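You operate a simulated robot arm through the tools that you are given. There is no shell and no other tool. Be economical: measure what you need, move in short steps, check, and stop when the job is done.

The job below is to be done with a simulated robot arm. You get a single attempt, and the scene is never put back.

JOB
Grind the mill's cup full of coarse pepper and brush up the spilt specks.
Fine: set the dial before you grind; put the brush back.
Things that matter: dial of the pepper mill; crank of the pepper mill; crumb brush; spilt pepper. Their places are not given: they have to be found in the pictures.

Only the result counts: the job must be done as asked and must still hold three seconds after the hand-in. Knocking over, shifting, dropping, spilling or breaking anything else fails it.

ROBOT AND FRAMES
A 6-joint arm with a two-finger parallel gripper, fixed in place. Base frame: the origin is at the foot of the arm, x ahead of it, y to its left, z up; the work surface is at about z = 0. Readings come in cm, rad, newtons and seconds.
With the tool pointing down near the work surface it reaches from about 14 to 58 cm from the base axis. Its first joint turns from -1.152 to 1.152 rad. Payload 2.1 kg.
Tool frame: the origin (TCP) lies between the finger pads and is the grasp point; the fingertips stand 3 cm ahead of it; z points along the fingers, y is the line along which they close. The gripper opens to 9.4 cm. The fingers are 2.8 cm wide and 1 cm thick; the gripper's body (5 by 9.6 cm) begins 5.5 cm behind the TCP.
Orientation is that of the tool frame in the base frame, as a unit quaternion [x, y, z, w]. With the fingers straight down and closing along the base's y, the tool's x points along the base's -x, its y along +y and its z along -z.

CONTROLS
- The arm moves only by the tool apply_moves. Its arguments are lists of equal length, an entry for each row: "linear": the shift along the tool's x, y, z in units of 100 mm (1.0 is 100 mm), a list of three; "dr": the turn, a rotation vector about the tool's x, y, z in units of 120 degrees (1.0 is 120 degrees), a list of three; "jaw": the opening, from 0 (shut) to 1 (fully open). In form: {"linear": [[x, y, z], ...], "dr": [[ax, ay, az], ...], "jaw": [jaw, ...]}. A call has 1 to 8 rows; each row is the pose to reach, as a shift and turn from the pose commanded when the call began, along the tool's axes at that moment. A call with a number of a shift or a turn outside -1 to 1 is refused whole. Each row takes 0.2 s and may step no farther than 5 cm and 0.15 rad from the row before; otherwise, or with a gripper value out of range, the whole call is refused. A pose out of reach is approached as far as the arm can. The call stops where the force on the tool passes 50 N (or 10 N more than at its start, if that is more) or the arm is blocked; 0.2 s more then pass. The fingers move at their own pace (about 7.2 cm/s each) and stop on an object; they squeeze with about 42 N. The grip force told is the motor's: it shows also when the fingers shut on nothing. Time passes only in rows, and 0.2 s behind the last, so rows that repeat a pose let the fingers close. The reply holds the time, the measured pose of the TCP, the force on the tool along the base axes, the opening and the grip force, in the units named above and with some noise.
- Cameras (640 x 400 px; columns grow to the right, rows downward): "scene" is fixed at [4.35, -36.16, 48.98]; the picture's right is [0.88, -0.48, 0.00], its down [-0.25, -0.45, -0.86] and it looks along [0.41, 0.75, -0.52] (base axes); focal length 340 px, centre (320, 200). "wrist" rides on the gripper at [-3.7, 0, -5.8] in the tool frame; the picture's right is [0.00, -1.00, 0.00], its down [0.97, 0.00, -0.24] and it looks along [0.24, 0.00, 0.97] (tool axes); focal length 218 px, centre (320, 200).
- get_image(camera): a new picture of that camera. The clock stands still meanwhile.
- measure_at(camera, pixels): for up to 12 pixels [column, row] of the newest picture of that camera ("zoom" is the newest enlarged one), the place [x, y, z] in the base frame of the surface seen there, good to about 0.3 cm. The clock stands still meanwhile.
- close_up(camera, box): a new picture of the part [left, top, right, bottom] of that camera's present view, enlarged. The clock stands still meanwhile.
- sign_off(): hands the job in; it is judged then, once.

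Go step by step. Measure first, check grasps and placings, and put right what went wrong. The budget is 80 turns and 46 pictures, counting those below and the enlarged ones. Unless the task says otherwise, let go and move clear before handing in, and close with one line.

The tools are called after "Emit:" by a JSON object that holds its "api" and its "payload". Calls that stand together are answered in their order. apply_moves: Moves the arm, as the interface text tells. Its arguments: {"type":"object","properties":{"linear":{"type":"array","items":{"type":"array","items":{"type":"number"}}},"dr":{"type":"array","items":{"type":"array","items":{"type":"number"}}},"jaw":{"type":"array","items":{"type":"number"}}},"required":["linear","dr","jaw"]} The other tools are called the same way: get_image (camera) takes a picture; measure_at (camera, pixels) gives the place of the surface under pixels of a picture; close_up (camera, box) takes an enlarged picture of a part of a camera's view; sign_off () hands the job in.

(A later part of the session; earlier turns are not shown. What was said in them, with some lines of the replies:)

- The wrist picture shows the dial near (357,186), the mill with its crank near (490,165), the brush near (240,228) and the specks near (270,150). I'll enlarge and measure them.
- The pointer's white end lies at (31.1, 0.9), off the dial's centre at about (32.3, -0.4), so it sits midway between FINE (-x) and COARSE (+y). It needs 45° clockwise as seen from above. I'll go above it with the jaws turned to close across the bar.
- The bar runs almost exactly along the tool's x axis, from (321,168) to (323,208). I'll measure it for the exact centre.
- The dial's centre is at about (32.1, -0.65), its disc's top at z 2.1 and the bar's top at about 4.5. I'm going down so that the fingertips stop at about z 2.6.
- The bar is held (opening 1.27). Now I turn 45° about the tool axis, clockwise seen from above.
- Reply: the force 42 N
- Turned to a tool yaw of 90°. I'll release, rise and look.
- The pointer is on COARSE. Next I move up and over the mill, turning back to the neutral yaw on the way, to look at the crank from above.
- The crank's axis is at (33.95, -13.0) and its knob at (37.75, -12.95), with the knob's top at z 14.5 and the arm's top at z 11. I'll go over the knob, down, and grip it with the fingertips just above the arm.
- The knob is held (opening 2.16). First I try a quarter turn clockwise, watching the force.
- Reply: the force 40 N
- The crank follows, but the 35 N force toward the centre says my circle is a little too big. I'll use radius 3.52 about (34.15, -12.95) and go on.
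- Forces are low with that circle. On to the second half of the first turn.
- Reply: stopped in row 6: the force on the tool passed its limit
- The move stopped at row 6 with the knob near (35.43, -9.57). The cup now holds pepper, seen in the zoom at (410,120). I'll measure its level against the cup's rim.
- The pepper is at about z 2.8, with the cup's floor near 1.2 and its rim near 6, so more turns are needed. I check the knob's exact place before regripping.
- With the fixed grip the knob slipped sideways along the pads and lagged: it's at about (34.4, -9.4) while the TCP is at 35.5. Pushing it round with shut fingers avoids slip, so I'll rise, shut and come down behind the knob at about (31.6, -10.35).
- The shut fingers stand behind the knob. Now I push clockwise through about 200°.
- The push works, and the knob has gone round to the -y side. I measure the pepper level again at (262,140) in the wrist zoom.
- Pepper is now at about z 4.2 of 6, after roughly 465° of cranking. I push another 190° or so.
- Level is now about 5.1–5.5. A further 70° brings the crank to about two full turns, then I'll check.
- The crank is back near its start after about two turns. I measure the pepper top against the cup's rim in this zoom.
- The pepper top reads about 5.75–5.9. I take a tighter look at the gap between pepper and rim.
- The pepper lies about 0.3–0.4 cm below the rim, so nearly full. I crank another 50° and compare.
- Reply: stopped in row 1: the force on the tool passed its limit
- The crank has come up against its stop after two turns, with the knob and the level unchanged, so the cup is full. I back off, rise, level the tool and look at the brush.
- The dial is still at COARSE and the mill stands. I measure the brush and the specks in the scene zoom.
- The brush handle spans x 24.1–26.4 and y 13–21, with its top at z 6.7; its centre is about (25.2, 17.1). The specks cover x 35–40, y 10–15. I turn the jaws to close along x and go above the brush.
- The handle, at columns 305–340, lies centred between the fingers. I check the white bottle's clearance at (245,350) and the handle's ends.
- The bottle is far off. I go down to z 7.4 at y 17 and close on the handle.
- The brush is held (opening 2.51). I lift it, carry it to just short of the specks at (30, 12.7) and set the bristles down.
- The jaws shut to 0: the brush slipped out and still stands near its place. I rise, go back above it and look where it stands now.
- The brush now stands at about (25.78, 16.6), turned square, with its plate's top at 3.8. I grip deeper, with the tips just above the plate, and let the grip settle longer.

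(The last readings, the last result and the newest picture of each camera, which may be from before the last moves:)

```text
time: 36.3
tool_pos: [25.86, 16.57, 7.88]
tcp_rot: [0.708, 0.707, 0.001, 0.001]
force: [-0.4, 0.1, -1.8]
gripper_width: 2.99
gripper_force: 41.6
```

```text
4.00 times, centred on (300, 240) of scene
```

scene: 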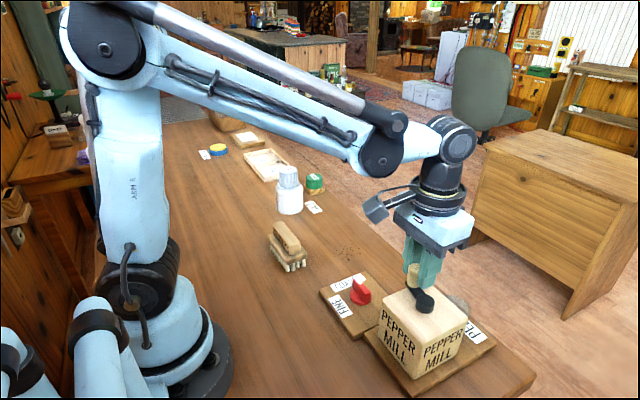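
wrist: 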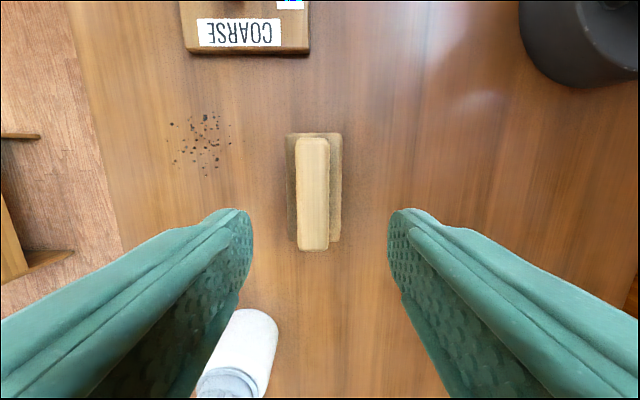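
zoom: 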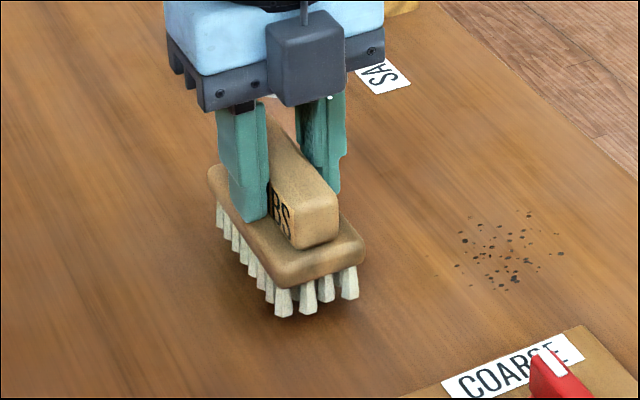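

Now it's held properly (opening 2.99, with the brush's weight on the tool). I carry it gently to the specks, lower it and sweep along +x.

Emit:
{"api": "apply_moves", "payload": {"linear": [[-0.05, 0.06, -0.02], [-0.15, 0.18, -0.04], [-0.25, 0.3, -0.04], [-0.35, 0.42, -0.04], [-0.39, 0.47, -0.02], [-0.39, 0.47, 0.04], [-0.39, 0.47, 0.09], [-0.39, 0.47, 0.1]], "dr": [[0, 0, 0], [0, 0, 0], [0, 0, 0], [0, 0, 0], [0, 0, 0], [0, 0, 0], [0, 0, 0], [0, 0, 0]], "jaw": [0, 0, 0, 0, 0, 0, 0, 0]}}

Emit:
{"api": "apply_moves", "payload": {"linear": [[0, 0.12, 0], [0, 0.25, 0], [0, 0.38, 0], [0, 0.51, 0], [0, 0.64, 0], [0, 0.77, 0], [0, 0.9, 0], [0, 1.0, 0]], "dr": [[0, 0, 0], [0, 0, 0], [0, 0, 0], [0, 0, 0], [0, 0, 0], [0, 0, 0], [0, 0, 0], [0, 0, 0]], "jaw": [0, 0, 0, 0, 0, 0, 0, 0]}}

Emit:
{"api": "close_up", "payload": {"camera": "scene", "box": [240, 180, 440, 320]}}

```text
time: 38.1
tool_pos: [30.52, 12.84, 7.24]
tcp_rot: [0.707, 0.707, 0.001, 0.001]
force: [0.6, 0.3, -0.8]
gripper_width: 2.96
gripper_force: 41.8
```

```text
time: 39.9
tool_pos: [40.61, 12.44, 6.97]
tcp_rot: [0.708, 0.707, 0.001, 0.001]
force: [0.6, -0.3, -0.7]
gripper_width: 2.96
gripper_force: 41.9
```

```text
2.86 times, centred on (340, 250) of scene
```

zoom: 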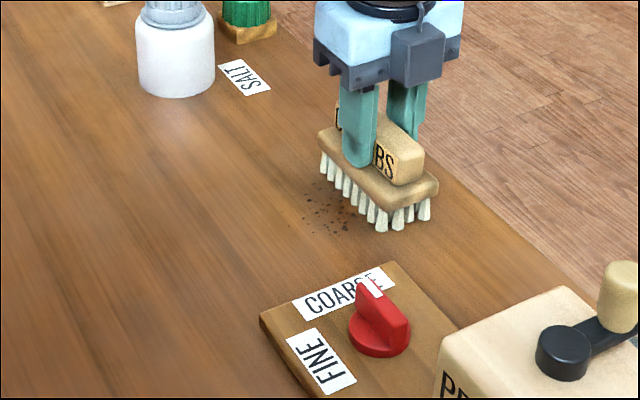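

The specks left of the bristles, near (325,215), look fainter but remain, and the brush carried little load. I press 0.3 cm lower and sweep back.

Emit:
{"api": "apply_moves", "payload": {"linear": [[0, 0, 0.03], [0, -0.13, 0.03], [0, -0.26, 0.03], [0, -0.39, 0.03], [0, -0.52, 0.03], [0, -0.65, 0.03], [0, -0.78, 0.03], [0, -0.9, 0.03]], "dr": [[0, 0, 0], [0, 0, 0], [0, 0, 0], [0, 0, 0], [0, 0, 0], [0, 0, 0], [0, 0, 0], [0, 0, 0]], "jaw": [0, 0, 0, 0, 0, 0, 0, 0]}}

Emit:
{"api": "close_up", "payload": {"camera": "scene", "box": [240, 180, 440, 320]}}

```text
time: 41.6
tool_pos: [32.25, 12.82, 6.79]
tcp_rot: [0.709, 0.705, 0.001, 0.003]
force: [-0.7, -0.7, 15.9]
gripper_width: 2.98
gripper_force: 42.3
stopped in row 8: the force on the tool passed its limit (the readings are from after the stop); the commanded pose is now the measured one
```

```text
2.86 times, centred on (340, 250) of scene
```

zoom: 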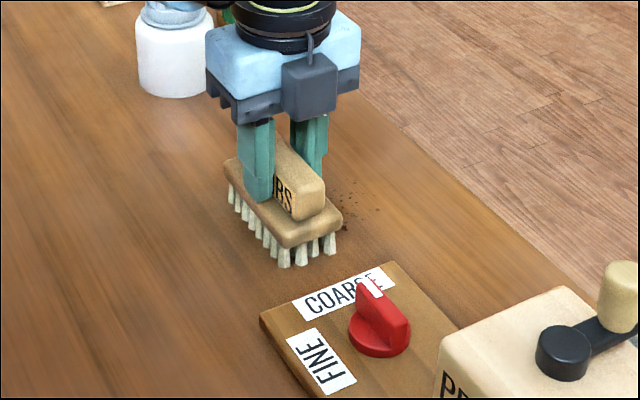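

Fewer specks remain after the pressed stroke. I repeat the strokes with a lighter press.

Emit:
{"api": "apply_moves", "payload": {"linear": [[0, 0.1, -0.005], [0, 0.22, -0.005], [0, 0.34, -0.005], [0, 0.46, -0.005], [0, 0.58, -0.005], [0, 0.7, -0.005], [0, 0.82, -0.005], [0, 0.9, -0.005]], "dr": [[0, 0, 0], [0, 0, 0], [0, 0, 0], [0, 0, 0], [0, 0, 0], [0, 0, 0], [0, 0, 0], [0, 0, 0]], "jaw": [0, 0, 0, 0, 0, 0, 0, 0]}}

Emit:
{"api": "apply_moves", "payload": {"linear": [[0, -0.1, 0], [0, -0.22, 0], [0, -0.34, 0], [0, -0.46, 0], [0, -0.58, 0], [0, -0.7, 0], [0, -0.82, 0], [0, -0.95, 0]], "dr": [[0, 0, 0], [0, 0, 0], [0, 0, 0], [0, 0, 0], [0, 0, 0], [0, 0, 0], [0, 0, 0], [0, 0, 0]], "jaw": [0, 0, 0, 0, 0, 0, 0, 0]}}

Emit:
{"api": "close_up", "payload": {"camera": "scene", "box": [240, 180, 440, 320]}}

```text
time: 43.4
tool_pos: [41.32, 12.92, 6.97]
tcp_rot: [0.708, 0.706, 0.002, 0.003]
force: [-0.2, -0.1, -1.5]
gripper_width: 2.96
gripper_force: 41.5
```

```text
time: 45.2
tool_pos: [31.78, 12.79, 6.74]
tcp_rot: [0.708, 0.706, 0.001, 0.003]
force: [1.7, -0.3, 5.0]
gripper_width: 2.96
gripper_force: 41.9
```

```text
2.86 times, centred on (340, 250) of scene
```

zoom: 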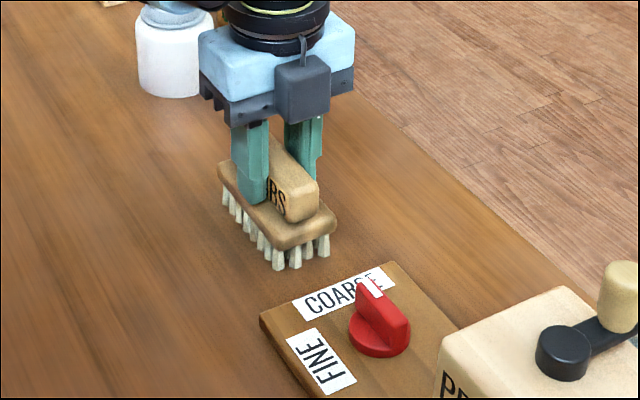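

The table is clear of specks. I lift the brush, carry it back to its first place at (25.3, 17.0) and set it down.

Emit:
{"api": "apply_moves", "payload": {"linear": [[0, 0, -0.06], [0, 0, -0.13], [0.1, -0.16, -0.14], [0.2, -0.33, -0.14], [0.31, -0.5, -0.14], [0.413, -0.655, -0.14], [0.413, -0.655, -0.14]], "dr": [[0, 0, 0], [0, 0, 0], [0, 0, 0], [0, 0, 0], [0, 0, 0], [0, 0, 0], [0, 0, 0]], "jaw": [0, 0, 0, 0, 0, 0, 0]}}

Emit:
{"api": "get_image", "payload": {"camera": "scene"}}

```text
time: 46.8
tool_pos: [25.03, 17.05, 8.18]
tcp_rot: [0.708, 0.706, 0.001, 0.003]
force: [0.4, 0.3, -1.2]
gripper_width: 2.93
gripper_force: 42.0
```

```text
9 pictures are left
```

scene: 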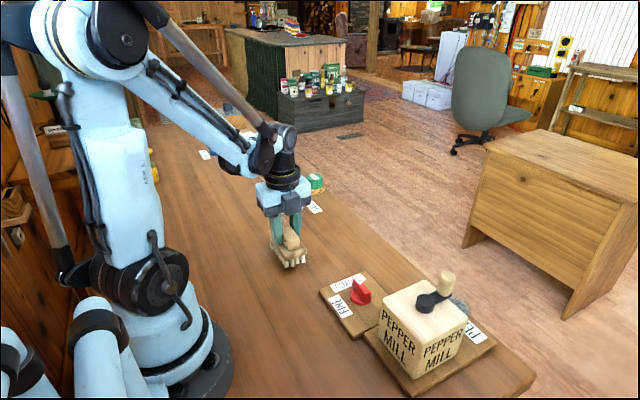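

The brush hangs about 1 cm above its place. I lower it slowly, then read the force.

Emit:
{"api": "apply_moves", "payload": {"linear": [[0, 0.02, 0.04], [0, 0.02, 0.08], [0, 0.02, 0.105], [0, 0.02, 0.12]], "dr": [[0, 0, 0], [0, 0, 0], [0, 0, 0], [0, 0, 0]], "jaw": [0, 0, 0, 0]}}

```text
time: 47.8
tool_pos: [25.34, 16.94, 7.07]
tcp_rot: [0.708, 0.706, 0.001, 0.003]
force: [-0.3, 0.1, -1.5]
gripper_width: 2.94
gripper_force: 42.1
```

Still hanging by its weight, so it goes a few millimetres lower.

Emit:
{"api": "apply_moves", "payload": {"linear": [[0, 0, 0.01], [0, 0, 0.02], [0, 0, 0.025]], "dr": [[0, 0, 0], [0, 0, 0], [0, 0, 0]], "jaw": [0, 0, 0]}}

```text
time: 48.6
tool_pos: [25.34, 16.96, 6.74]
tcp_rot: [0.708, 0.706, 0.002, 0.002]
force: [0.5, -5.9, 25.9]
gripper_width: 2.99
gripper_force: 42.1
```

It stands on the table. I ease off, open and rise.

Emit:
{"api": "apply_moves", "payload": {"linear": [[0, 0, -0.006], [0, 0, -0.006], [0, 0, -0.006], [0, 0, -0.006], [0, 0, -0.3], [0, 0, -0.7], [0, 0, -1.0]], "dr": [[0, 0, 0], [0, 0, 0], [0, 0, 0], [0, 0, 0], [0, 0, 0], [0, 0, 0], [0, 0, 0]], "jaw": [0, 0.3, 0.6, 0.6, 0.6, 0.6, 0.6]}}

Emit:
{"api": "get_image", "payload": {"camera": "wrist"}}

Emit:
{"api": "measure_at", "payload": {"camera": "wrist", "pixels": [[321, 155], [322, 200], [323, 245], [308, 200], [337, 200]]}}

Emit:
{"api": "close_up", "payload": {"camera": "scene", "box": [240, 190, 400, 310]}}

```text
time: 50.2
tool_pos: [25.4, 17.0, 16.71]
tcp_rot: [0.709, 0.706, 0.002, 0.004]
force: [-0.5, -0.2, -0.2]
gripper_width: 5.64
gripper_force: 0.0
```

```text
8 pictures are left
```

wrist: 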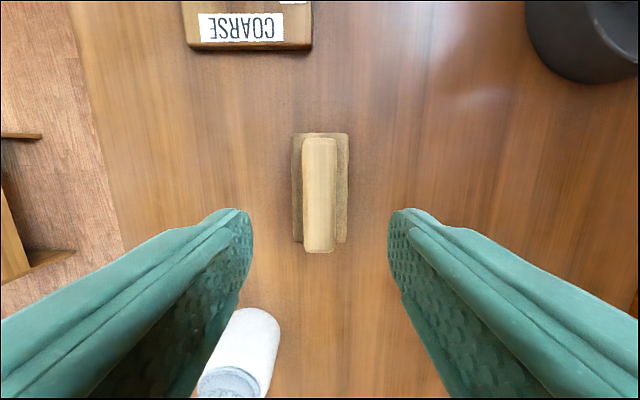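

```text
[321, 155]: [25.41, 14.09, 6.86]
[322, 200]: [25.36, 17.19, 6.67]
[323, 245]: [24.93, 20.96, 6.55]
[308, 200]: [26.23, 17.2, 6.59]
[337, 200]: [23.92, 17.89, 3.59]
```

```text
3.33 times, centred on (320, 250) of scene
```

zoom: 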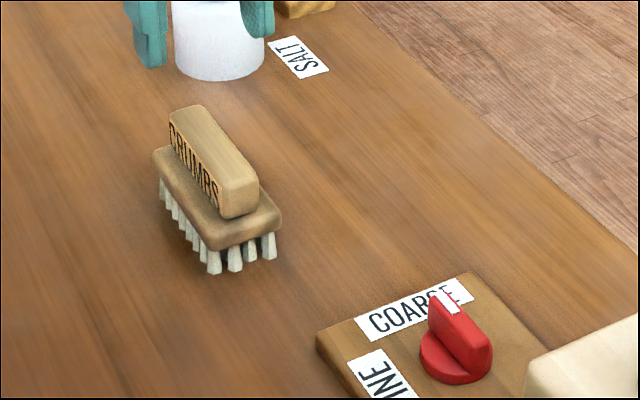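

The brush stands in its place, no specks remain, the dial points to COARSE, and the arm is clear. I hand in.

Emit:
{"api": "sign_off", "payload": {}}

```text
The job is handed in.
```

The job is handed in: the dial was set to COARSE before grinding, and the cup was ground full, with the crank at its stop after two turns and the pepper about 0.3–0.4 cm below the rim; the specks are brushed up and the brush is back within about 0.2 cm of its place, after it slipped from the first grip and shifted about half a centimetre.
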